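You operate a simulated robot arm through the tools that you are given. There is no shell and no other tool.

You run a simulated robot arm. Do the job below in one go: nothing can be reset, and whatever is moved stays where it is left.

## Task
Plane the type in the black chase level with planer and mallet.
Fine: two taps or more on the planer, none on bare type; put both tools back; leave the quoins. Set down upright: round mallet.

It is judged by the outcome, as a careful person would: the job done as asked, and still so three seconds after it is handed in. It fails if anything else is knocked over, pushed out of place, dropped, spilled or broken.

## Robot
A 6-joint arm with a four-finger gripper, fixed in place. Base frame: the origin is on the floor under the middle of its stand, x ahead of it, y to its left, z up; the work surface is at about z = 0.88. Units: m, degrees, N and s.
It reaches about 1.041 m from its shoulder. Its first joint turns from -166.0 to 166.0 degrees. Payload 3.67 kg.
The TCP is the grasp point between the finger pads, 0.028 m short of the fingertips. In the tool frame z runs along the fingers and y along their closing line. The gripper opens to 0.112 m; its body begins 0.073 m behind the TCP.
Orientation is that of the tool frame in the base frame, as [roll, pitch, yaw] about the fixed x, y, z axes, in that order (R = Rz(yaw) Ry(pitch) Rx(roll)). With the fingers straight down and closing along the base's y, the tool's x points along the base's -x, its y along +y and its z along -z.

## Interface
- The arm moves only by the tool nudge_tool. Its argument "series" is a list of rows, each an object (a shift or turn left out is 0, a gripper value left out holds the last) with "translation": the shift along the tool's x, y, z in units of 40 mm (1.0 is 40 mm), a list of three; "delta_rot": the turn, a rotation vector about the tool's x, y, z in units of 4 degrees (1.0 is 4 degrees), a list of three; "jaw": the closure, from 0 (fully open) to 1 (shut). In form: [{"translation": [tx, ty, tz], "delta_rot": [wx, wy, wz], "jaw": jaw}, ...]. A call has 1 to 20 rows; each row shifts and turns the commanded pose from where the row before left it, along the tool's axes as they then stand. A call with a number of a shift or a turn outside -1 to 1 is refused whole. A row lasts 0.2 s, in which the tool goes at most 0.05 m and 8.6 degrees; a call with a longer step from one row to the next is refused whole, and so is a gripper value outside its range. A pose out of reach is approached as far as the arm can. The call stops where the force on the tool passes 40 N (or 10 N more than at its start, if that is more) or the arm is blocked; 0.2 s more then pass. Each finger travels about 0.1025 m/s and halts on what it meets, pressing with about 25 N; the grip force reading is that of the motor and also rises with nothing between the fingers. The clock runs only during rows and for 0.2 s after the last one: add rows that do not move to give the fingers time. It gives the time, the measured TCP pose, the force on the tool (base axes), the opening and the grip force at its end, in the units of the frame above (readings bear some noise), with the torque about the TCP (base axes, N m) and any sound that the robot's microphone picked up, and new pictures: "pictures" is both (left out), scene, wrist or none.
- Cameras (640 x 400 px; columns grow to the right, rows downward): "scene" is fixed at [0.0496, -0.6495, 1.48]; the picture's right is [0.39, -0.92, 0.00], its down [-0.50, -0.21, -0.84] and it looks along [0.77, 0.32, -0.55] (base axes); focal length 275 px, centre (320, 200). "wrist" rides on the gripper at [0.06, -0.018, -0.104] in the tool frame; the picture's right is [0.29, 0.96, 0.00], its down [-0.80, 0.24, -0.55] and it looks along [-0.53, 0.16, 0.83] (tool axes); focal length 234 px, centre (320, 200).
- point_at(camera, pixels): for up to 12 pixels [column, row] of the newest picture of that camera ("zoom" is the newest enlarged one), the place [x, y, z] in the base frame of the surface seen there, good to about 0.002 m. The clock stands still meanwhile.
- enlarge(camera, box): a new picture of the part [left, top, right, bottom] of that camera's present view, enlarged. The clock stands still meanwhile.
- hand_in(): hands the job in; it is judged then, once.

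Leave the gripper open and the arm clear of the work at the hand-in unless told otherwise.

The tools are called as a command line: name --argument value ..., lists and objects as JSON in quotes. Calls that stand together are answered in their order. nudge_tool: Moves the arm, as the interface text tells. Its arguments: {"type":"object","properties":{"series":{"type":"array"},"pictures":{"type":"string","enum":["both","scene","wrist","none"]}},"required":["series"]} The other tools are called the same way: point_at (camera, pixels) gives the place of the surface under pixels of a picture; enlarge (camera, box) takes an enlarged picture of a part of a camera's view; hand_in () hands the job in.

At the start:

```text
clock: 0.0
tcp_pos: [0.4677, -0.2739, 1.3173]
tcp_rot: [179.9, 0.0, 180.0]
ft_force: [0.4, -0.1, 0.1]
torque: [-0.01, 0.0, 0.03]
opening: 0.1117
gripper_force: 0.2
```

scene: 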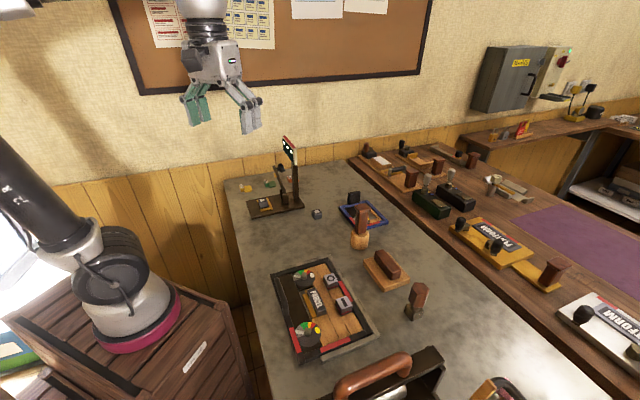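
wrist: 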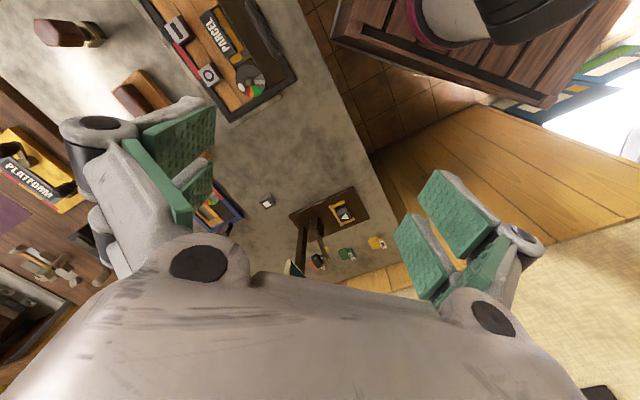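

I see a bench with a black chase at about (320,305), a wooden block with a dark handle at about (386,270), a mallet-like item at (360,230), and another tool at (417,300). I'll enlarge these areas to identify them.

enlarge --camera "scene" --box '[250, 180, 450, 370]'

enlarge --camera "scene" --box '[320, 180, 450, 330]'

enlarge --camera "scene" --box '[260, 250, 390, 370]'

enlarge --camera "wrist" --box '[0, 0, 400, 280]'

```text
2.11 times, centred on (350, 275) of scene
```

zoom: 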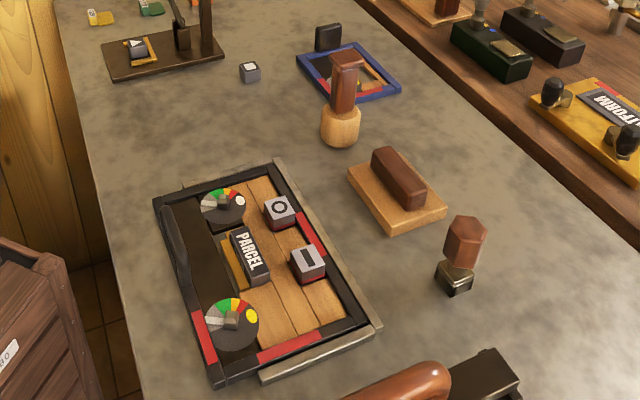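

```text
2.67 times, centred on (385, 255) of scene
```

zoom: 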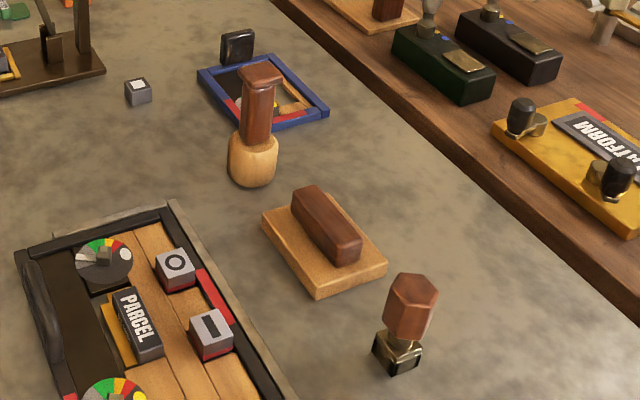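

```text
3.33 times, centred on (325, 310) of scene
```

zoom: 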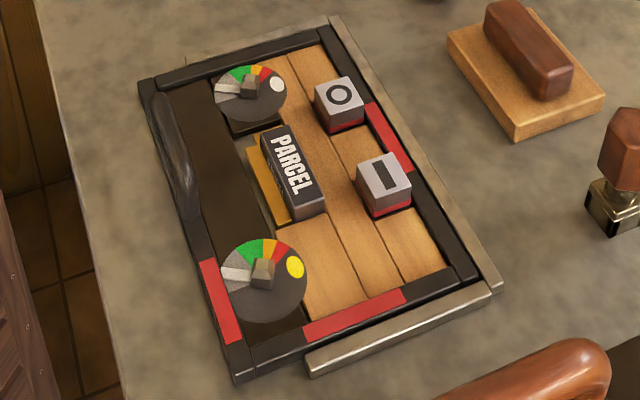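

```text
1.43 times, centred on (200, 140) of wrist
```

zoom: 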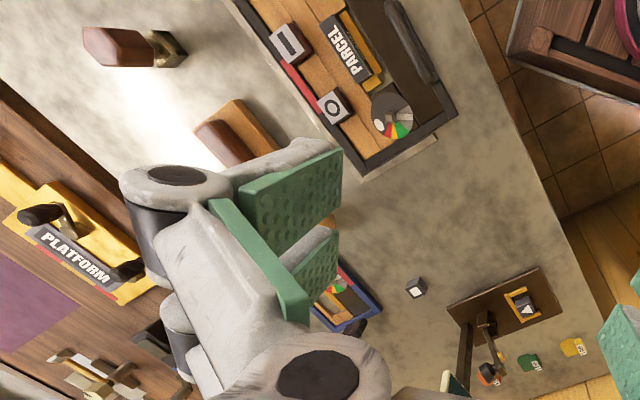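

The planer appears to be the wooden slab with the dark bar, and the round mallet is the one standing head down. The black chase holds PARCEL, O and – type plus two dial quoins. Next I'll enlarge the chase and measure positions in it.

enlarge --camera "scene" --box '[260, 250, 390, 370]'

point_at --camera "zoom" --pixels '[[340, 95], [385, 172], [293, 165], [250, 84], [263, 270], [310, 60], [320, 250], [415, 240], [148, 90], [333, 30], [460, 275], [240, 365]]'

point_at --camera "zoom" --pixels '[[318, 88], [348, 78], [362, 97], [332, 107], [358, 163], [393, 153], [410, 182], [375, 195], [268, 130], [285, 125], [323, 195], [298, 208]]'

```text
3.33 times, centred on (325, 310) of scene
```

zoom: 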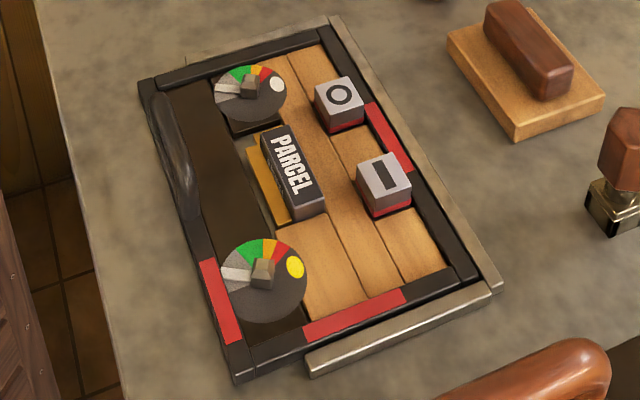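

```text
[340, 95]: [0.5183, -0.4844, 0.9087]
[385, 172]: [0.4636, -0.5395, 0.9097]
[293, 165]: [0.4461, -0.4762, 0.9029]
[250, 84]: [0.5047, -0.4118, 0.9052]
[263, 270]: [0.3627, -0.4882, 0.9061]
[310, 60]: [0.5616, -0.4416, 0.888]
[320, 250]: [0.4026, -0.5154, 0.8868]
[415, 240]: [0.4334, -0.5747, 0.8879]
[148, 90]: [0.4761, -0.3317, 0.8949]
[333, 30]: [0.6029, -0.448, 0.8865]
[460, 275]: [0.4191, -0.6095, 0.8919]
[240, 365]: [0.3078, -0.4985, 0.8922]
```

```text
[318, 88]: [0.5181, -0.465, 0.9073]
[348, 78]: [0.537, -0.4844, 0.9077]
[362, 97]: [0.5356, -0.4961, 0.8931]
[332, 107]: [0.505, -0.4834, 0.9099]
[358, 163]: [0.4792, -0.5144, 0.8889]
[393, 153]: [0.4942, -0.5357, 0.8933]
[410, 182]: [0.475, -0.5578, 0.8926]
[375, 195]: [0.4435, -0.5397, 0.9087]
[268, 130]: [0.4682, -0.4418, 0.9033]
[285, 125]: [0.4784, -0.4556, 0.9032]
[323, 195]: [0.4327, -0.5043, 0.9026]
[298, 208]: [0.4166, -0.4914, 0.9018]
```

The O and – blocks have tops at about z=0.909, while PARCEL sits at 0.903, so those two are proud. The quoin knobs are near 0.9055. Now I'll measure the planer, the mallet and the square tool.

enlarge --camera "scene" --box '[330, 180, 450, 330]'

```text
2.67 times, centred on (390, 255) of scene
```

zoom: 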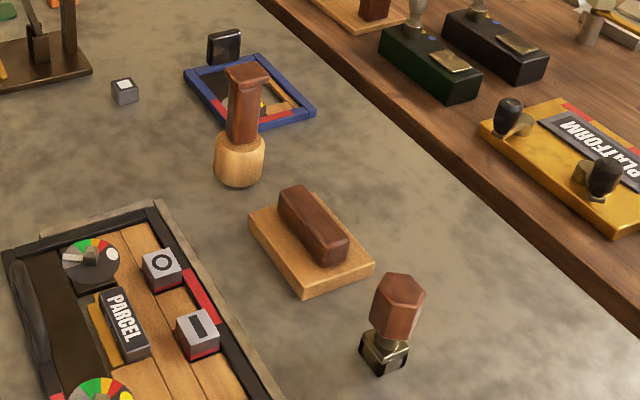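

point_at --camera "zoom" --pixels '[[250, 212], [304, 297], [372, 264], [302, 190], [282, 192], [302, 187], [347, 240], [330, 247], [312, 215], [300, 280], [330, 262], [345, 275]]'

point_at --camera "zoom" --pixels '[[248, 70], [230, 70], [265, 72], [246, 80], [242, 110], [240, 135], [238, 150], [238, 165], [216, 155], [262, 155], [240, 183], [245, 63]]'

point_at --camera "zoom" --pixels '[[400, 282], [395, 310], [385, 340], [378, 372], [408, 350], [365, 350], [210, 300], [245, 400], [150, 210], [225, 130], [185, 72], [315, 115]]'

```text
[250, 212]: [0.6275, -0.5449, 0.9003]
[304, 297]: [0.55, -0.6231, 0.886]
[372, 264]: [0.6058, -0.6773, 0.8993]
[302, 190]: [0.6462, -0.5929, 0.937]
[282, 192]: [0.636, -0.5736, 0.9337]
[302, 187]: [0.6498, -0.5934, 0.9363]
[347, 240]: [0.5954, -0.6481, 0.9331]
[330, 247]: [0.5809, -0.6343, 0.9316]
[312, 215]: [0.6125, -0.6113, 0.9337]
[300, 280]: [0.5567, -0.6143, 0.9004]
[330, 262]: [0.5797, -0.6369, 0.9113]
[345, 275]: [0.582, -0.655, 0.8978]
```

```text
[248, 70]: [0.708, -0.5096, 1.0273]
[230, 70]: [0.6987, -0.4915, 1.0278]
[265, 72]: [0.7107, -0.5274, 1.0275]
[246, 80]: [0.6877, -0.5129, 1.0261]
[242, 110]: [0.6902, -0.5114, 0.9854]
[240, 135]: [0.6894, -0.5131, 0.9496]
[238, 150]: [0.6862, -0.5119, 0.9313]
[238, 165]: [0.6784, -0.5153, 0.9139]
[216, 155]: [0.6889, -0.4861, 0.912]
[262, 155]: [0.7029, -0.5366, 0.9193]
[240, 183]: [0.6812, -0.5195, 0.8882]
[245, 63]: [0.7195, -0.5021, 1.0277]
```

```text
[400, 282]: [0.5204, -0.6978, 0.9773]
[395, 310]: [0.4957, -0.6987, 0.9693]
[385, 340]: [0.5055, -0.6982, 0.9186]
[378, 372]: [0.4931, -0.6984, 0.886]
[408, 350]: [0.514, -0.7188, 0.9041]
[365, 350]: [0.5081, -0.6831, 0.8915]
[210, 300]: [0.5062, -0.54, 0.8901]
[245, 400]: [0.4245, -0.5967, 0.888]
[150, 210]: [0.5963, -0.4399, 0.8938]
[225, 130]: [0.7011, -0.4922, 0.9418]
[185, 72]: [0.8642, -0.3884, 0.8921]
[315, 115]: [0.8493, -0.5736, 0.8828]
```

The planer slab is about 0.105 × 0.077 m and centred near (0.617, -0.611), with its bar top at z≈0.935. Its long axis lies at about 45°, the same as the chase. The mallet handle is near (0.70, -0.51) with its top at z≈1.028. I'll move over the planer, staying high, and start turning the gripper so the fingers close across the bar.

nudge_tool --series '[{"translation": [-0.373, -0.843, 0.3]}, {"translation": [-0.373, -0.843, 0.3]}, {"translation": [-0.373, -0.843, 0.3]}, {"translation": [-0.373, -0.843, 0.3]}, {"translation": [-0.373, -0.843, 0.3]}, {"translation": [-0.373, -0.843, 0.3]}, {"translation": [-0.373, -0.843, 0.3]}, {"translation": [-0.373, -0.843, 0.3]}, {"translation": [-0.373, -0.843, 0.3]}, {"translation": [-0.373, -0.843, 0.3]}, {"delta_rot": [0, 0, -1]}, {"delta_rot": [0, 0, -1]}, {"delta_rot": [0, 0, -1]}, {"delta_rot": [0, 0, -1]}, {"delta_rot": [0, 0, -1]}, {"delta_rot": [0, 0, -1]}, {"delta_rot": [0, 0, -1]}, {"delta_rot": [0, 0, -1]}, {"delta_rot": [0, 0, -1]}, {"delta_rot": [0, 0, -1]}]'

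```text
clock: 4.2
tcp_pos: [0.6152, -0.6114, 1.1957]
tcp_rot: [-179.9, 0.2, -139.8]
ft_force: [-0.7, -0.1, 0.7]
torque: [-0.01, 0.02, 0.0]
opening: 0.1117
gripper_force: 0.1
```

scene: 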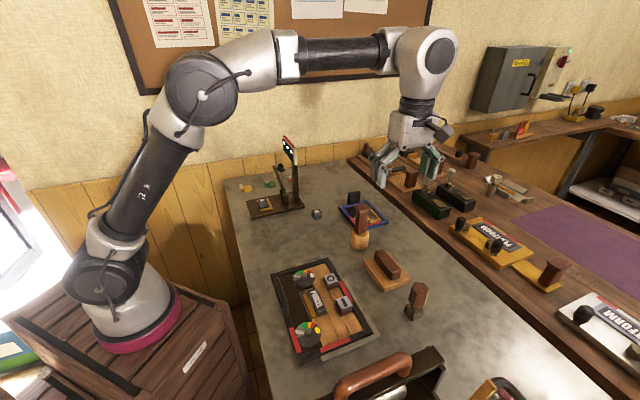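
wrist: 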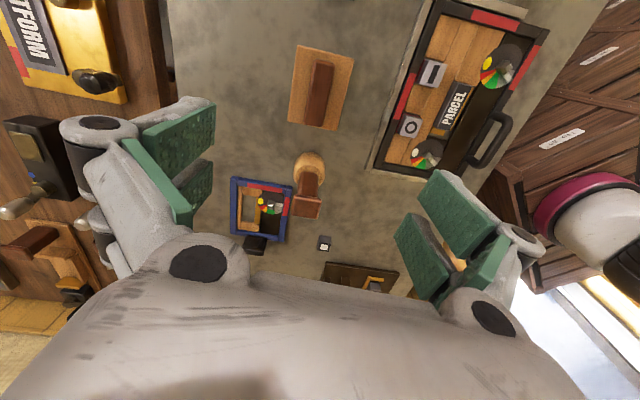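

The arm is above the planer, and the wrist view now shows the planer at (320,88) and the chase at (455,95) from above. I'll enlarge this view to refine the positions.

enlarge --camera "wrist" --box '[370, 0, 550, 180]'

point_at --camera "wrist" --pixels '[[299, 47], [352, 56], [290, 121], [338, 130], [316, 62], [331, 64], [306, 124], [322, 127], [320, 75], [314, 115], [345, 80], [297, 80]]'

```text
2.22 times, centred on (460, 90) of wrist
```

zoom: 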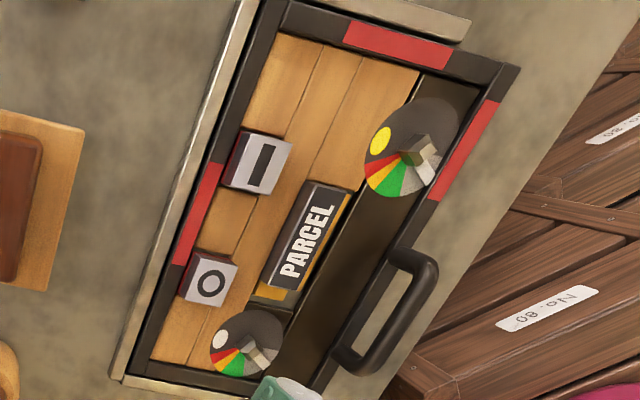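

```text
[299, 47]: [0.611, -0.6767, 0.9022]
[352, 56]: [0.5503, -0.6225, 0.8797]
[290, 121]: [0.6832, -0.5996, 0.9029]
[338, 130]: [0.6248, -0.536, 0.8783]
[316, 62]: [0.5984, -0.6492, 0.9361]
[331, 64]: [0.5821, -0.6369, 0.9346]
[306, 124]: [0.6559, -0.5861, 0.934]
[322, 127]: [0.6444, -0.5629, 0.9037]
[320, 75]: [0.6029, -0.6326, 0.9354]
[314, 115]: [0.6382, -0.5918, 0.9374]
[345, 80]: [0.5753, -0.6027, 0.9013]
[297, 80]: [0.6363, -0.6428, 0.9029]
```

I'll measure the chase parts in this enlarged picture: the – top at (262,165), O at (208,282), PARCEL at (307,238), and the dials.

point_at --camera "zoom" --pixels '[[243, 138], [290, 145], [275, 192], [229, 185], [192, 257], [237, 263], [223, 305], [181, 298], [318, 188], [348, 194], [297, 287], [266, 280]]'

point_at --camera "zoom" --pixels '[[410, 130], [368, 165], [430, 110], [400, 180], [413, 150], [245, 325], [215, 345], [265, 320], [255, 355], [430, 62], [215, 215], [270, 293]]'

enlarge --camera "wrist" --box '[270, 30, 390, 150]'

```text
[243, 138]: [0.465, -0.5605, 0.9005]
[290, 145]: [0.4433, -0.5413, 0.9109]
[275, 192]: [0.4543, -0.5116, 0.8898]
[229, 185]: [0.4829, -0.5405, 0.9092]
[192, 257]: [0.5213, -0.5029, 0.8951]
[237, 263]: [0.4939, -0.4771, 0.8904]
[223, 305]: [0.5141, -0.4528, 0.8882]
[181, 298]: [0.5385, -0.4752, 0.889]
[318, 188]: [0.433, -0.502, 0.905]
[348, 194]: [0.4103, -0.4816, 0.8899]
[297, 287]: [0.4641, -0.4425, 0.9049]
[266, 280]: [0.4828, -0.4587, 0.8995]
```

```text
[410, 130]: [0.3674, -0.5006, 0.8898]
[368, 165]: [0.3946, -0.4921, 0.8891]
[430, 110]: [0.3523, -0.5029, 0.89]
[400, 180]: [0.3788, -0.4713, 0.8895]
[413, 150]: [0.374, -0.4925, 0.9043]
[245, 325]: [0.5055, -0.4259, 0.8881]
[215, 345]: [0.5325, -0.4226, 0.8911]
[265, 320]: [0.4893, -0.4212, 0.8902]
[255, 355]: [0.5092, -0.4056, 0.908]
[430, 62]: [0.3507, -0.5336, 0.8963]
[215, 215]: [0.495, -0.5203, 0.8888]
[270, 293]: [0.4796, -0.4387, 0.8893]
```

```text
3.33 times, centred on (330, 90) of wrist
```

zoom: 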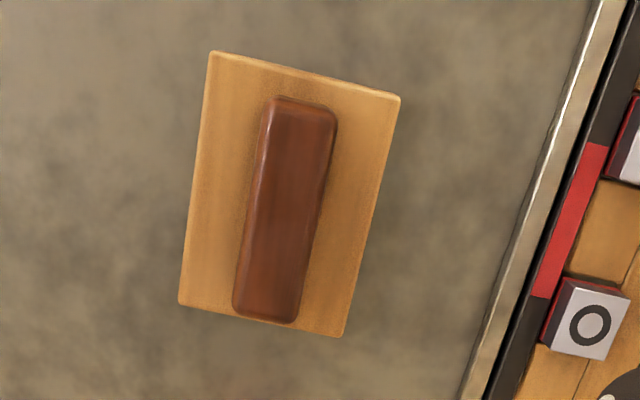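

Dial plates are low, at about 0.890, and only the knobs stand up to about 0.905. Now I'll measure the planer edges in this enlarged view.

point_at --camera "zoom" --pixels '[[213, 56], [396, 98], [182, 300], [340, 333], [300, 80], [265, 315], [195, 180], [370, 210], [290, 200], [275, 105], [330, 115], [298, 110]]'

point_at --camera "zoom" --pixels '[[265, 310], [245, 300], [288, 306], [255, 200], [322, 200], [262, 160], [328, 160], [250, 250], [310, 250], [270, 280], [588, 327], [560, 340]]'

```text
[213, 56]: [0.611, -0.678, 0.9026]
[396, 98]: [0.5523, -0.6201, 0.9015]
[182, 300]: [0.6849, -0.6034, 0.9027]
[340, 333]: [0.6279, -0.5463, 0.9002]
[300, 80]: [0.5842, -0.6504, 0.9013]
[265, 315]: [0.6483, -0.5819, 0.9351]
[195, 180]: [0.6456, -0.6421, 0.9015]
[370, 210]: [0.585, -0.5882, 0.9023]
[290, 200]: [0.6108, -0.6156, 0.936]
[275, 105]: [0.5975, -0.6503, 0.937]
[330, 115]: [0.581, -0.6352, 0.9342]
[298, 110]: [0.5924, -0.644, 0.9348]
```

```text
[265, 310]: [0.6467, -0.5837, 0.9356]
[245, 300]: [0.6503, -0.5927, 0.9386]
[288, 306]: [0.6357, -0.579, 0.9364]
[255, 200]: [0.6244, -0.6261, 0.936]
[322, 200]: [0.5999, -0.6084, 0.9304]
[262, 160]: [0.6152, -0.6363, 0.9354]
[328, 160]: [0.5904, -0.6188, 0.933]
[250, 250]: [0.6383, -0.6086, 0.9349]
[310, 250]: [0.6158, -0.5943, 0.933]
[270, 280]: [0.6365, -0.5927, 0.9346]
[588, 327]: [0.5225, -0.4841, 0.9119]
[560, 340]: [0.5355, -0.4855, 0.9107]
```

Planer centre is (0.619, -0.612) with yaw near 45°, the slab is 0.105 × 0.082, and the bar is 0.902–0.9355 in z. I'll finish the turn to yaw -135, centre on it and descend to TCP z≈1.00 to check the alignment.

nudge_tool --series '[{"delta_rot": [0, 0, -1]}, {"delta_rot": [0, 0, -0.2]}, {"translation": [-0.05, -0.09, 0.7]}, {"translation": [0, 0, 0.9]}, {"translation": [0, 0, 0.9]}, {"translation": [0, 0, 0.9]}, {"translation": [0, 0, 0.9]}, {"translation": [0, 0, 0.5]}, {}]'

```text
clock: 6.2
tcp_pos: [0.6217, -0.6133, 1.0043]
tcp_rot: [-180.0, 0.1, -135.2]
ft_force: [-0.4, 0.5, 1.1]
torque: [0.03, -0.03, 0.02]
opening: 0.1121
gripper_force: 0.0
```

scene: 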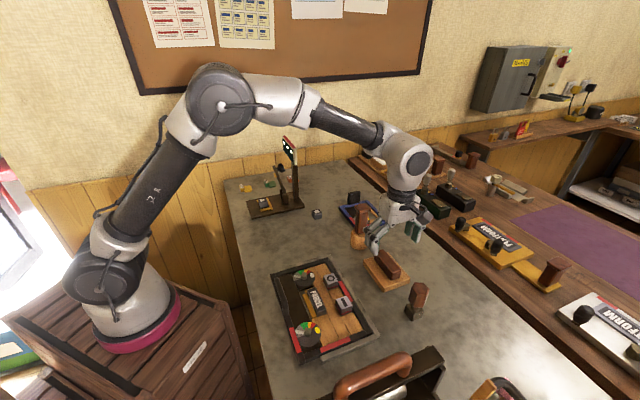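
wrist: 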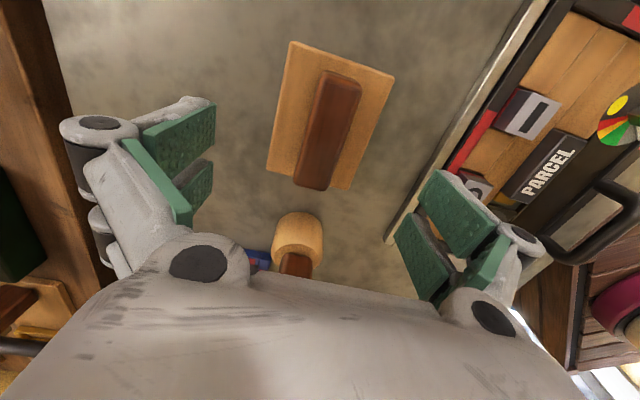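

The planer shows at (330,125) between the fingers. I'll recheck its position from this closer view.

enlarge --camera "wrist" --box '[240, 30, 420, 280]'

point_at --camera "wrist" --pixels '[[292, 44], [392, 77], [269, 168], [346, 186], [320, 74], [359, 85], [297, 180], [327, 187], [308, 130], [345, 135], [328, 130], [312, 180]]'

```text
1.60 times, centred on (330, 155) of wrist
```

zoom: 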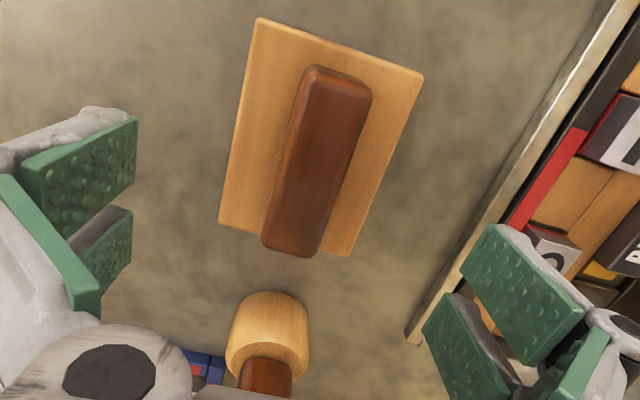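

```text
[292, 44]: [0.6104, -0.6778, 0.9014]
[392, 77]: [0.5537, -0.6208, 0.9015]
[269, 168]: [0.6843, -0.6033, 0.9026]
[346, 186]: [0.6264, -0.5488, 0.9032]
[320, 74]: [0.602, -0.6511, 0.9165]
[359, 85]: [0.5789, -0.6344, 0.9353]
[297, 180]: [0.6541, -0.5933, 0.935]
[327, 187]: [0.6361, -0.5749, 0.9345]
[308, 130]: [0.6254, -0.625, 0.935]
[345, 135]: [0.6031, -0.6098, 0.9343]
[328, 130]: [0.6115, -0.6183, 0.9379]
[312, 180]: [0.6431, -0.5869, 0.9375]
```

The planer centre is confirmed at (0.6187, -0.6127). I'll descend to TCP z≈0.936, which puts the tips at 0.908, just above the slab top, and then close on the bar.

nudge_tool --series '[{"translation": [0.04, 0.064, 0.6]}, {"translation": [0, 0, 0.6]}, {"translation": [0, 0, 0.5]}, {}, {"jaw": 0.5}, {"jaw": 0.7}, {"jaw": 1.0}, {"jaw": 1.0}, {"jaw": 1.0}, {"jaw": 1.0}]'

```text
clock: 8.4
tcp_pos: [0.6181, -0.611, 0.9366]
tcp_rot: [-179.8, 0.2, -135.2]
ft_force: [-0.2, -0.6, -0.1]
torque: [0.01, 0.05, 0.02]
opening: 0.0319
gripper_force: 24.4
```

scene: 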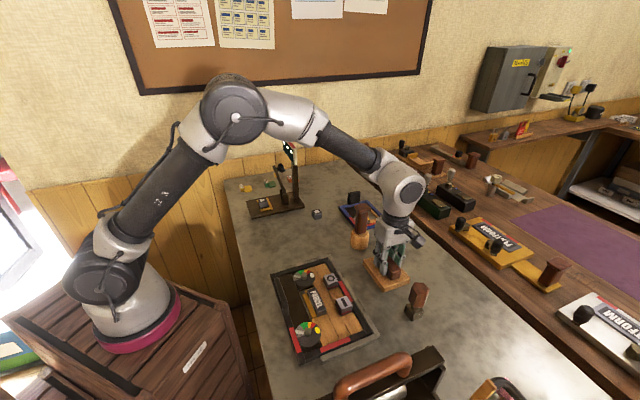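
wrist: 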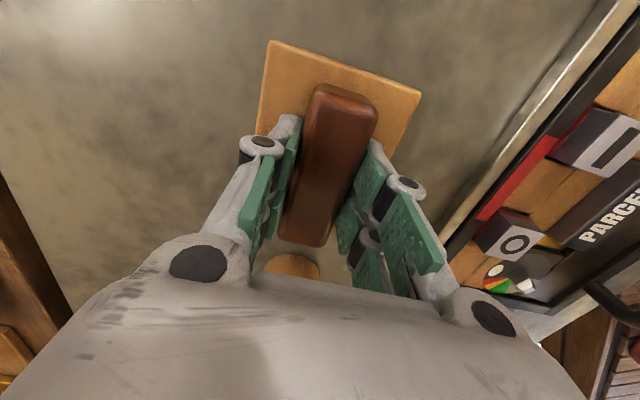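

Grip is 24 N at 0.032 opening, on the bar. I'll lift about 8 cm and check that the planer comes up.

nudge_tool --series '[{"translation": [0, 0, -0.2]}, {"translation": [0, 0, -0.4]}, {"translation": [0, 0, -0.5]}, {"translation": [0, 0, -0.5]}, {"translation": [0, 0, -0.4]}, {}]'

```text
clock: 9.8
tcp_pos: [0.6173, -0.6119, 1.017]
tcp_rot: [180.0, 0.1, -135.2]
ft_force: [-0.4, -0.2, -0.2]
torque: [-0.02, 0.02, -0.04]
opening: 0.0001
gripper_force: 25.5
```

scene: 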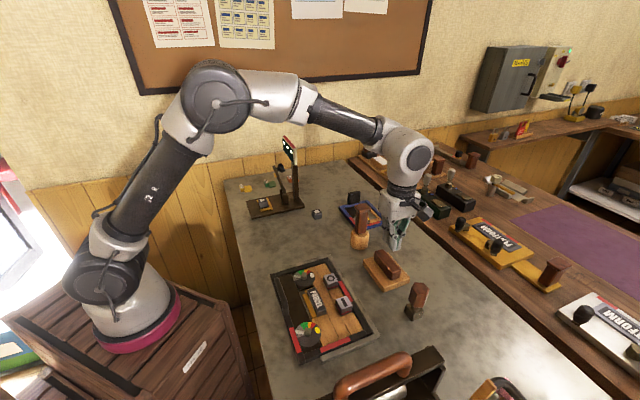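
wrist: 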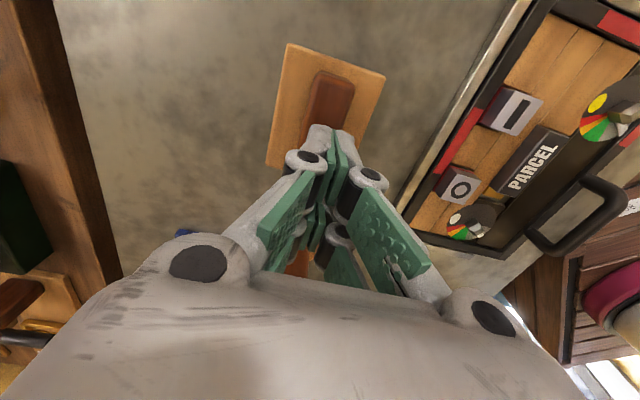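

The fingers closed to 0 and slipped off, so the planer stayed on the bench. I'll check whether it moved and look at the bar's shape and the fingers.

enlarge --camera "scene" --box '[340, 190, 440, 300]'

enlarge --camera "wrist" --box '[230, 30, 430, 290]'

point_at --camera "wrist" --pixels '[[290, 47], [382, 78], [270, 160], [318, 74], [353, 83], [310, 110], [345, 115], [330, 100]]'

```text
3.64 times, centred on (390, 245) of scene
```

zoom: 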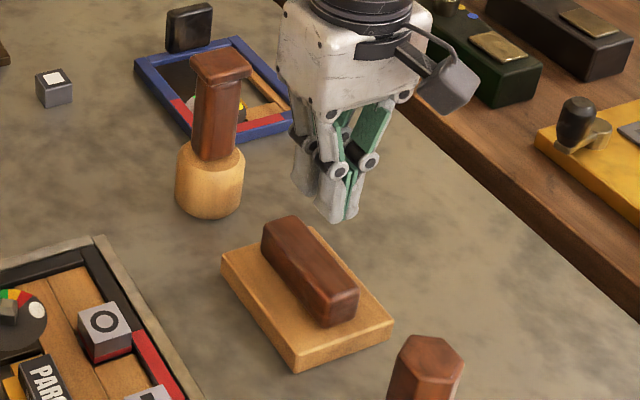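

```text
1.54 times, centred on (330, 160) of wrist
```

zoom: 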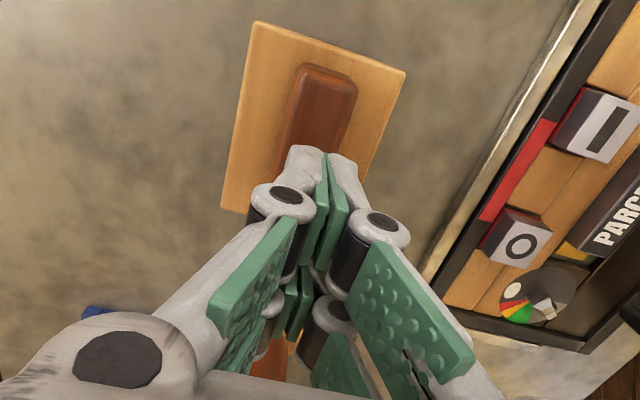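

```text
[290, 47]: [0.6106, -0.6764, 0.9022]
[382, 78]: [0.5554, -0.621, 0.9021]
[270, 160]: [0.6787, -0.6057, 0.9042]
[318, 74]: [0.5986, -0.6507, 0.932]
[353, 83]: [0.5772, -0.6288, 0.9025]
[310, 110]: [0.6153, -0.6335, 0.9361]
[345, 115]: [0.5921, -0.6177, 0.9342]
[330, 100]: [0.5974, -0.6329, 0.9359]
```

The planer has not visibly shifted. My grip only held the upper edge of the bar, so I'll reopen, go about 6 mm deeper to TCP z≈0.931 with the tips just above the slab, and close again.

nudge_tool --series '[{"jaw": 0.0}, {"jaw": 0.0}, {"jaw": 0.0}, {"jaw": 0.0}, {"translation": [0, 0, 0.6]}, {"translation": [0, 0, 0.6]}, {"translation": [0, 0, 0.6]}, {"translation": [0, 0, 0.3]}, {"translation": [0, 0, 0.05]}, {}]'

```text
clock: 12.0
tcp_pos: [0.6188, -0.6126, 0.9312]
tcp_rot: [-179.9, 0.1, -135.1]
ft_force: [0.2, 0.5, -0.7]
torque: [-0.04, -0.02, 0.02]
opening: 0.1119
gripper_force: 0.1
```

scene: 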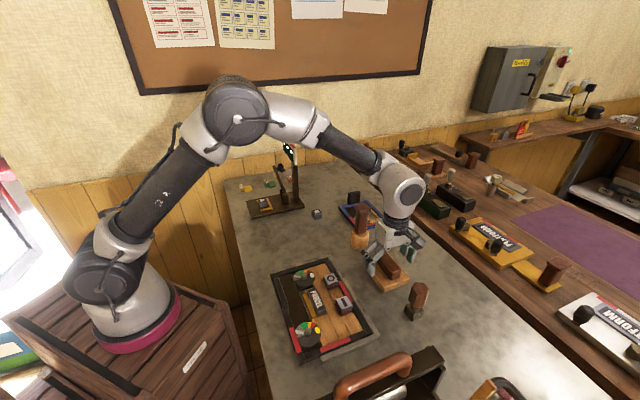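
wrist: 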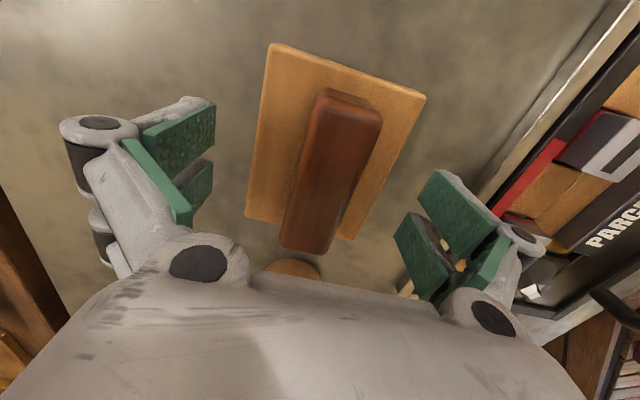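

The fingers straddle the bar at TCP z=0.931 with no contact force. I'll close now and wait.

nudge_tool --series '[{"jaw": 0.5}, {"jaw": 0.65}, {"jaw": 0.8}, {"jaw": 1.0}, {"jaw": 1.0}, {"jaw": 1.0}, {"jaw": 1.0}]'

enlarge --camera "scene" --box '[340, 190, 440, 300]'

enlarge --camera "wrist" --box '[230, 30, 430, 290]'

```text
clock: 13.6
tcp_pos: [0.6188, -0.6136, 0.9305]
tcp_rot: [-179.9, 0.1, -135.2]
ft_force: [-1.4, 0.4, 0.7]
torque: [0.1, -0.07, 0.03]
opening: 0.0319
gripper_force: 24.4
```

scene: 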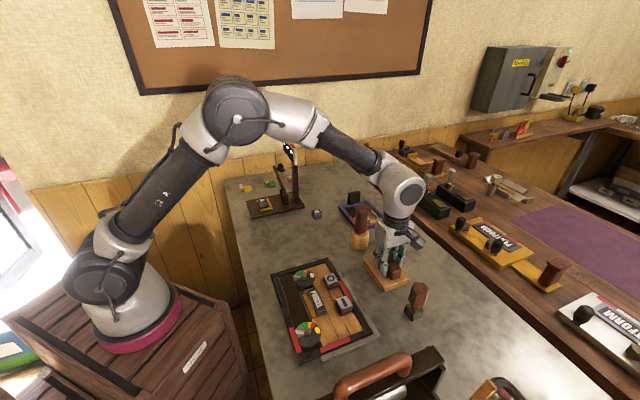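
wrist: 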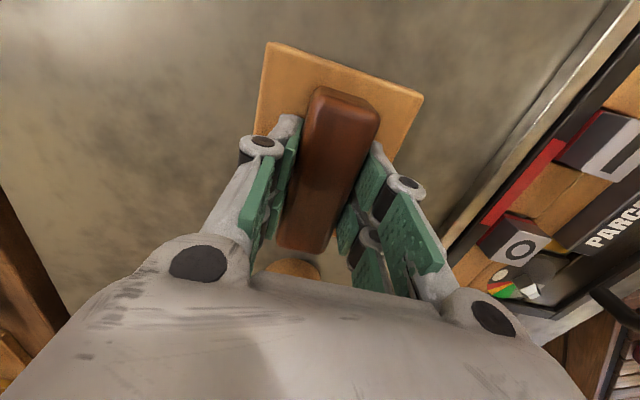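

```text
3.64 times, centred on (390, 245) of scene
```

zoom: 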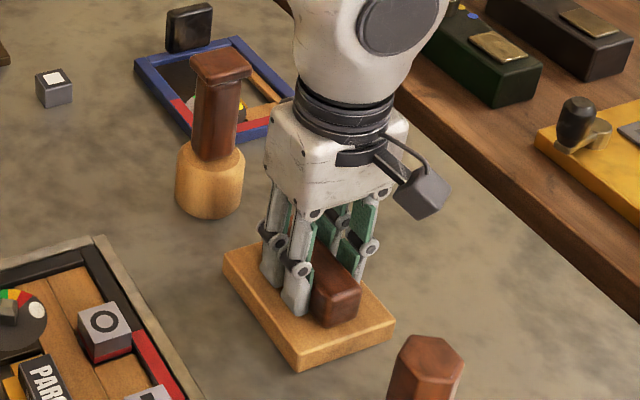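

```text
1.54 times, centred on (330, 160) of wrist
```

zoom: 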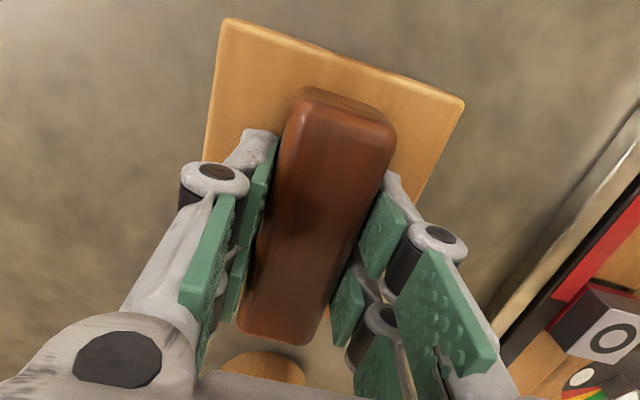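

Both pad pairs are against the bar at opening 0.0319, the same as before, so its sides are vertical. I'll lift just 6 mm slowly and check for slip.

nudge_tool --series '[{"translation": [0, 0, -0.05], "jaw": 1.0}, {"translation": [0, 0, -0.05]}, {"translation": [0, 0, -0.05]}, {}]'

enlarge --camera "scene" --box '[340, 190, 440, 300]'

```text
clock: 14.6
tcp_pos: [0.6184, -0.6129, 0.937]
tcp_rot: [-179.9, 0.0, -135.2]
ft_force: [0.0, -0.1, -2.5]
torque: [-0.01, -0.04, 0.0]
opening: 0.0317
gripper_force: 25.1
```

scene: 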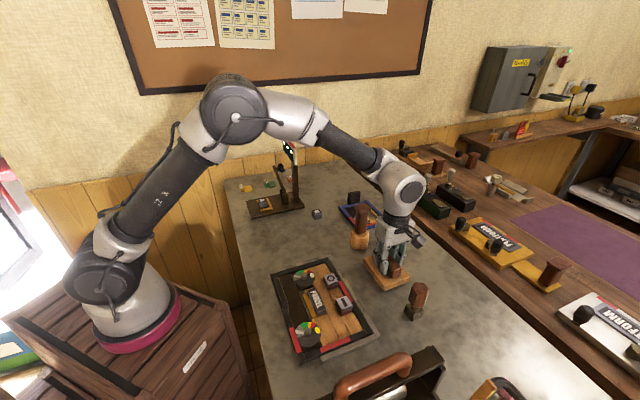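
wrist: 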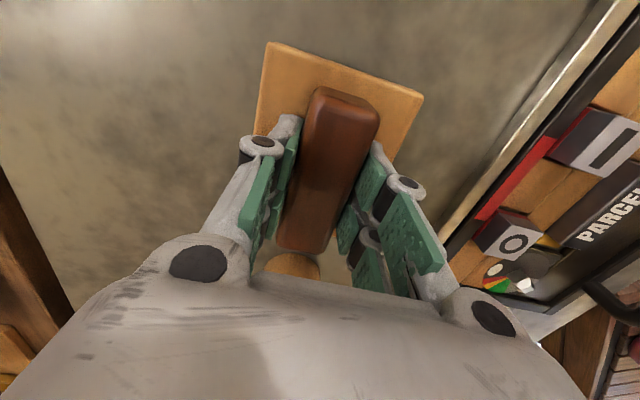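

```text
3.64 times, centred on (390, 245) of scene
```

zoom: 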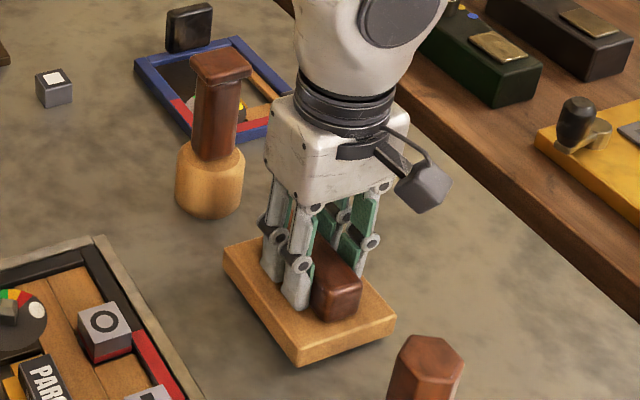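

It's lifting: the force z is -2.5 N, a shadow shows beneath, and the planer hasn't shifted in the wrist view. I'll keep lifting gently to z≈1.00.

nudge_tool --series '[{"translation": [0, 0, -0.1]}, {"translation": [0, 0, -0.15]}, {"translation": [0, 0, -0.2]}, {"translation": [0, 0, -0.25]}, {"translation": [0, 0, -0.25]}, {"translation": [0, 0, -0.25]}, {"translation": [0, 0, -0.2]}, {"translation": [0, 0, -0.1]}, {}]'

```text
clock: 16.6
tcp_pos: [0.6166, -0.6106, 0.9972]
tcp_rot: [-179.8, 0.2, -135.2]
ft_force: [-1.4, -0.3, -2.4]
torque: [0.03, -0.02, 0.03]
opening: 0.0319
gripper_force: 25.2
```

scene: 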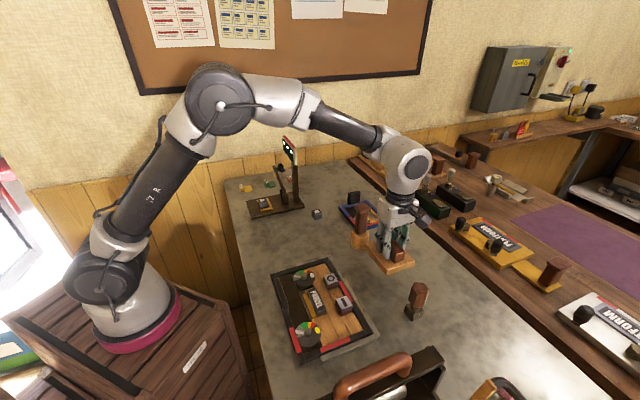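
wrist: 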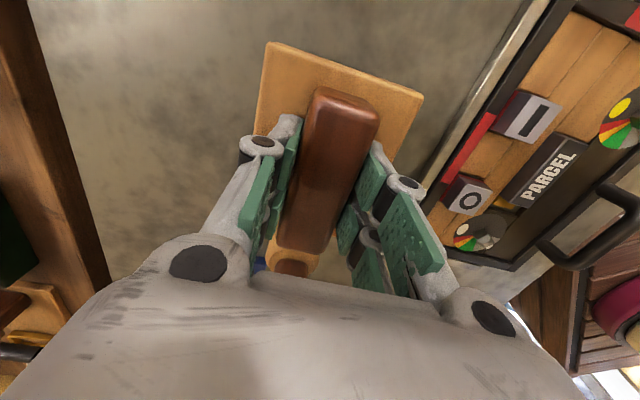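

The planer is firmly held at z=0.997. Before moving over, I'll re-measure the type from this close wrist view: – at (530,118), O at (467,198), PARCEL at (548,170).

enlarge --camera "wrist" --box '[430, 50, 640, 260]'

```text
1.90 times, centred on (535, 155) of wrist
```

zoom: 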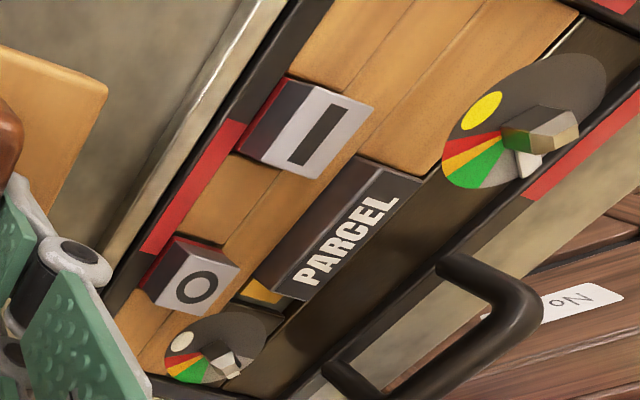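

point_at --camera "zoom" --pixels '[[318, 132], [312, 92], [370, 108], [320, 174], [268, 158], [198, 288], [192, 255], [236, 270], [208, 312], [165, 305], [350, 235], [205, 350]]'

point_at --camera "zoom" --pixels '[[370, 178], [418, 180], [310, 295], [275, 285], [510, 125], [545, 108], [500, 185], [450, 160], [225, 362], [262, 330], [228, 128], [150, 250]]'

```text
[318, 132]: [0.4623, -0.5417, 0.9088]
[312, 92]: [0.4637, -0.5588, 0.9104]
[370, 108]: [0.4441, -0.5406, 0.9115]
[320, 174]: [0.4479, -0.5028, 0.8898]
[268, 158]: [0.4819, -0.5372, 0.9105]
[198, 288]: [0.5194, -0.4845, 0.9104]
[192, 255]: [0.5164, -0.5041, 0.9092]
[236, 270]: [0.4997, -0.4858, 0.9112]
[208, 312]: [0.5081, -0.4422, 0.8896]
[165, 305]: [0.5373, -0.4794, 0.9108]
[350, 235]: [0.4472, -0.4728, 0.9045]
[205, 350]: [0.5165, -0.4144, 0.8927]
```

```text
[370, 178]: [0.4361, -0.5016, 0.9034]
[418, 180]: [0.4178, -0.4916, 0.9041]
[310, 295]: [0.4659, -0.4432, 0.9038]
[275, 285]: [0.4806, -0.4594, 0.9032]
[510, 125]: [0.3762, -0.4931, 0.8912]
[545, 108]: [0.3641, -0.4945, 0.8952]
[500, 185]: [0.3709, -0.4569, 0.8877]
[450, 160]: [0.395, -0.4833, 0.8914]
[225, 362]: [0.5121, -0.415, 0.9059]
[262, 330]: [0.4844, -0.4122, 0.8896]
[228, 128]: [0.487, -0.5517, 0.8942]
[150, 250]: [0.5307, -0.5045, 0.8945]
```

O and – tops are at about 0.910, centred at (0.5185,-0.4826) and (0.463,-0.5389), and PARCEL is at 0.9035. I'll bring the planer over to about (0.486,-0.506). There it rests flat on O and –, overlaps PARCEL's edge, and misses both quoin knobs.

nudge_tool --series '[{"translation": [0.05, 0.4, -0.1]}, {"translation": [0.08, 0.7, 0]}, {"translation": [0.08, 0.7, 0]}, {"translation": [0.08, 0.7, 0]}, {"translation": [0.08, 0.7, 0]}, {"translation": [0.05, 0.6, 0]}, {"translation": [0.03, 0.434, 0]}, {}, {}]'

enlarge --camera "scene" --box '[260, 200, 400, 350]'

enlarge --camera "wrist" --box '[220, 20, 460, 300]'

```text
clock: 18.6
tcp_pos: [0.4866, -0.5028, 0.9996]
tcp_rot: [-179.8, 0.0, -135.2]
ft_force: [-0.1, 0.3, -2.2]
torque: [-0.03, 0.02, -0.01]
opening: 0.0319
gripper_force: 24.7
```

scene: 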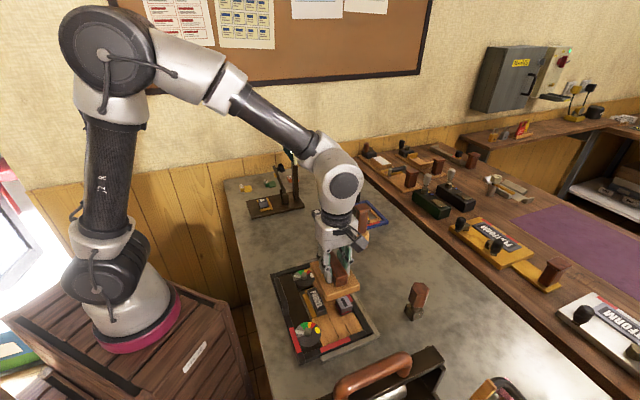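
wrist: 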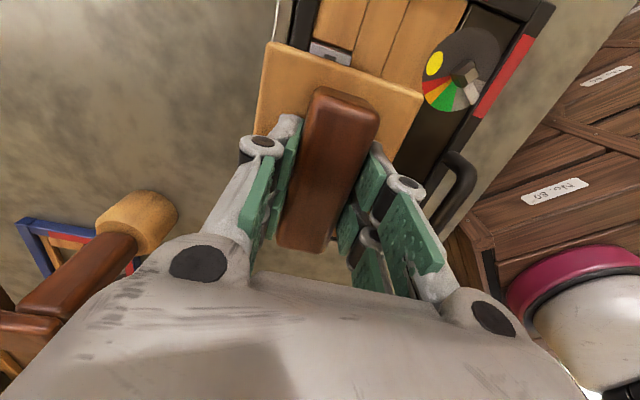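

```text
2.67 times, centred on (330, 275) of scene
```

zoom: 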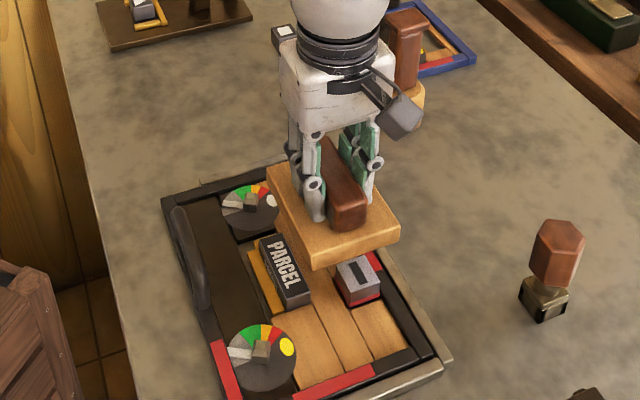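

```text
1.43 times, centred on (340, 160) of wrist
```

zoom: 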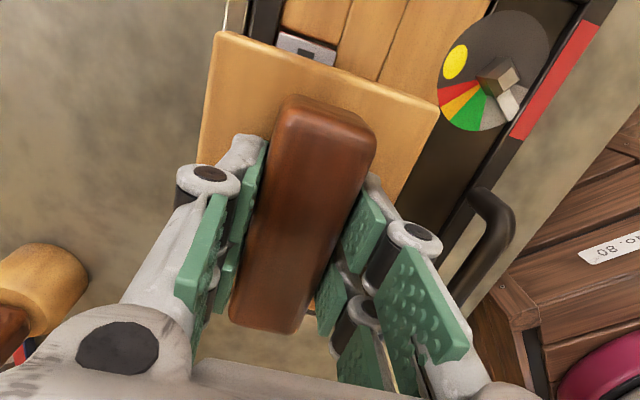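

The planer hovers above the type. I'll measure its slab corners to check the alignment before lowering.

point_at --camera "zoom" --pixels '[[222, 35], [436, 104], [330, 75], [212, 100], [420, 150], [300, 110], [360, 125], [306, 52], [480, 75], [500, 75]]'

point_at --camera "scene" --pixels '[[311.5, 264], [324, 297], [357, 283], [340, 288], [318, 280], [346, 276], [330, 290]]'

```text
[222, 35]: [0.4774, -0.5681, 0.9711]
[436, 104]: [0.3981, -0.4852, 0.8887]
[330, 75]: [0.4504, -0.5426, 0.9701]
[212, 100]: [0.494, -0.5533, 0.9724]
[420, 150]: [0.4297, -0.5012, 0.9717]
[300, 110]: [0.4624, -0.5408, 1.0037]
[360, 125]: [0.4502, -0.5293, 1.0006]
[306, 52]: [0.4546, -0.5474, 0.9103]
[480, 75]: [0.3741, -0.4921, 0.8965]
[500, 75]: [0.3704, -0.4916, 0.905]
```

```text
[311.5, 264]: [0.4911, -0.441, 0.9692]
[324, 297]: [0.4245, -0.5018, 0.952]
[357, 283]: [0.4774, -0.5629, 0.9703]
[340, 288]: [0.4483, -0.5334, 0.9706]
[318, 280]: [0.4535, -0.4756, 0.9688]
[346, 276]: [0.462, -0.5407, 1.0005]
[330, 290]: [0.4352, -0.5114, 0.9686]
```

Measured planer centre is about u=-0.0116, v=0.699, against a target of -0.014 and 0.7015. I'll shift about 2.5 mm on each axis, then lower to about 3 mm above the type.

nudge_tool --series '[{"translation": [0.06, -0.06, 0]}, {"translation": [0, 0, 0.2]}, {"translation": [0, 0, 0.25]}, {"translation": [0, 0, 0.25]}, {"translation": [0, 0, 0.2]}, {}, {}]'

enlarge --camera "scene" --box '[270, 220, 390, 350]'

```text
clock: 20.2
tcp_pos: [0.486, -0.5071, 0.9629]
tcp_rot: [-180.0, 0.1, -135.2]
ft_force: [0.3, -0.2, -2.6]
torque: [-0.01, -0.02, 0.02]
opening: 0.032
gripper_force: 25.3
```

scene: 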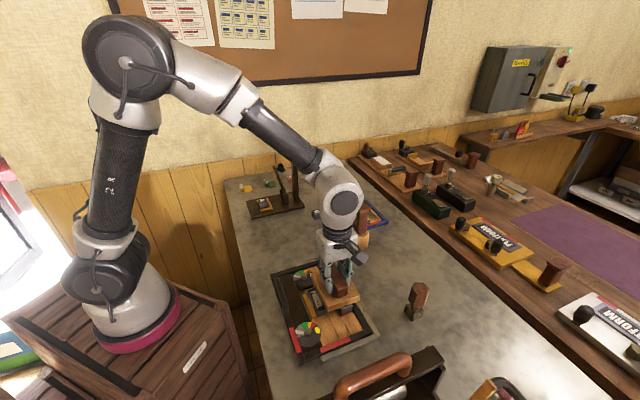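
wrist: 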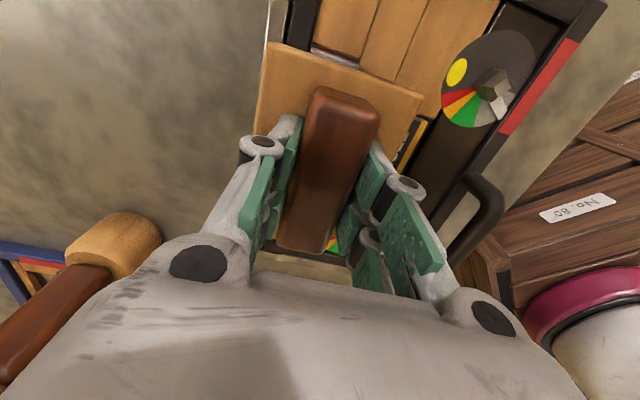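

```text
3.08 times, centred on (330, 285) of scene
```

zoom: 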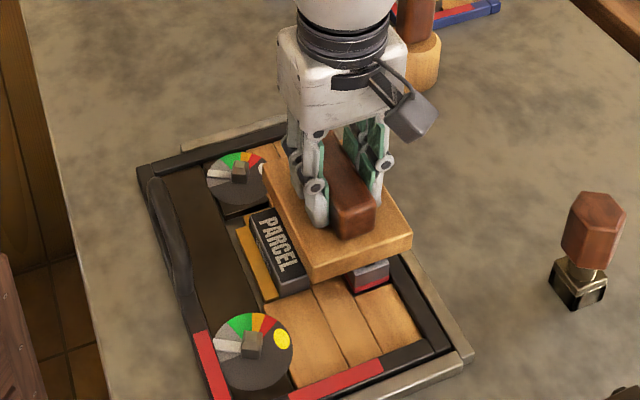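

Well aligned at u=-0.015, v=0.702. I'll lower in 1 mm steps until the planer rests on the type.

nudge_tool --series '[{"translation": [0, 0, 0.025]}, {"translation": [0, 0, 0.025]}, {}]' --pictures "none"

```text
clock: 21.0
tcp_pos: [0.4862, -0.507, 0.963]
tcp_rot: [-179.9, 0.1, -135.2]
ft_force: [0.6, -0.4, -2.8]
torque: [0.02, 0.02, 0.01]
opening: 0.032
gripper_force: 25.4
```

No contact yet (Fz is still -2.8), so I'll continue down gently.

nudge_tool --series '[{"translation": [0, 0, 0.025]}, {}]' --pictures "none"

nudge_tool --series '[{"translation": [0, 0, 0.025]}, {}]' --pictures "none"

```text
clock: 21.6
tcp_pos: [0.4847, -0.5066, 0.9608]
tcp_rot: [-179.9, 0.2, -135.3]
ft_force: [0.0, 0.3, -1.3]
torque: [-0.01, 0.0, -0.01]
opening: 0.0316
gripper_force: 25.2
```

```text
clock: 22.2
tcp_pos: [0.4852, -0.5083, 0.9612]
tcp_rot: [-180.0, 0.1, -135.3]
ft_force: [0.7, -0.8, -1.3]
torque: [-0.02, -0.04, 0.0]
opening: 0.0317
gripper_force: 24.8
```

Fz has dropped from -2.8 to -1.3, so contact is beginning. I'll lower one more small step and look.

nudge_tool --series '[{"translation": [0, 0, 0.02]}, {}]' --pictures "none"

enlarge --camera "scene" --box '[290, 240, 370, 330]'

```text
clock: 22.8
tcp_pos: [0.4854, -0.5066, 0.9601]
tcp_rot: [-179.9, 0.1, -135.2]
ft_force: [-1.4, -0.5, 2.5]
torque: [0.0, 0.03, 0.0]
opening: 0.0318
gripper_force: 25.9
```

```text
4.44 times, centred on (330, 285) of scene
```

zoom: 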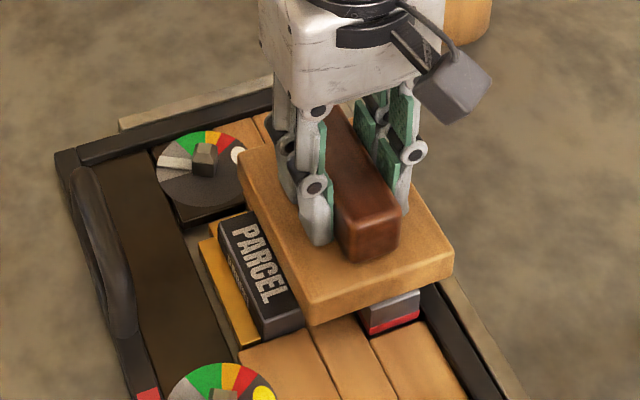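

Fz is now +2.5 N, so the planer is resting on the type. I'll release slightly with the jaw at 0.6, then rise straight up.

nudge_tool --series '[{"jaw": 0.68}, {"jaw": 0.6}, {"jaw": 0.55}, {"translation": [0, 0, -0.1], "jaw": 0.5}, {"translation": [0, 0, -0.3], "jaw": 0.5}, {"translation": [0, 0, -0.6], "jaw": 0.4}, {"translation": [0, 0, -0.9], "jaw": 0.2}, {"translation": [0, 0, -0.9], "jaw": 0.0}, {"translation": [0, 0, -0.5], "jaw": 0.0}, {}]'

enlarge --camera "scene" --box '[290, 240, 370, 330]'

enlarge --camera "wrist" --box '[210, 0, 450, 260]'

```text
clock: 25.0
tcp_pos: [0.4836, -0.5073, 1.0931]
tcp_rot: [-180.0, 0.1, -135.3]
ft_force: [-0.1, 0.2, 0.5]
torque: [0.02, -0.04, 0.0]
opening: 0.1117
gripper_force: 0.1
```

scene: 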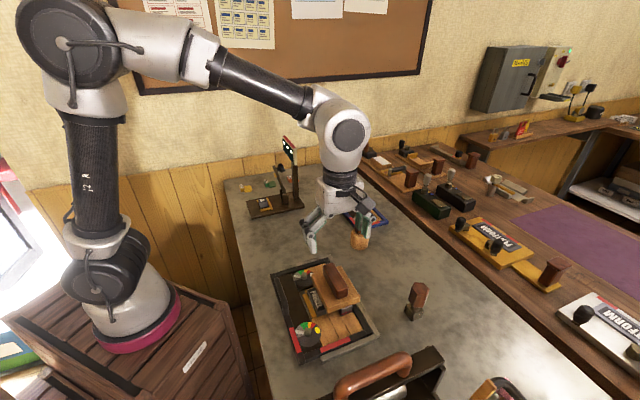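
wrist: 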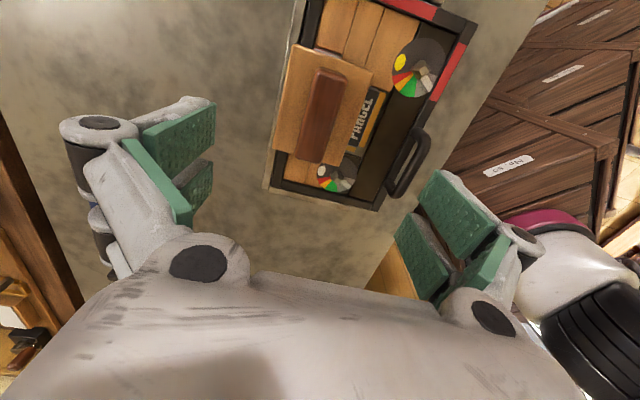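

```text
4.44 times, centred on (330, 285) of scene
```

zoom: 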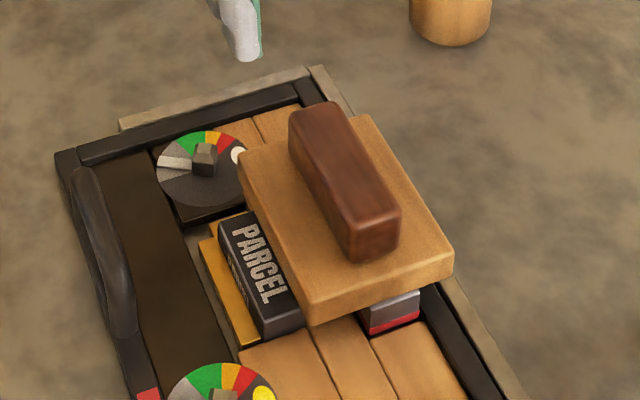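

```text
1.54 times, centred on (330, 130) of wrist
```

zoom: 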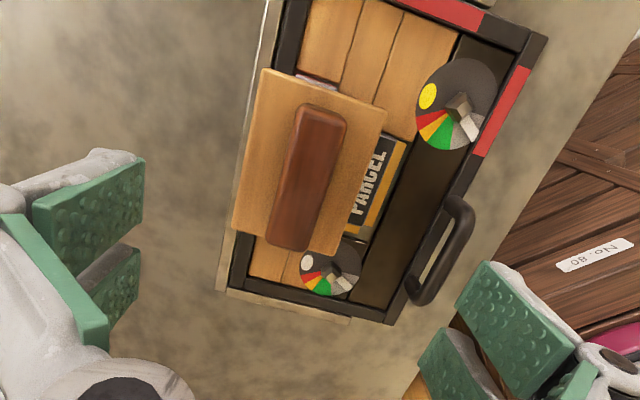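

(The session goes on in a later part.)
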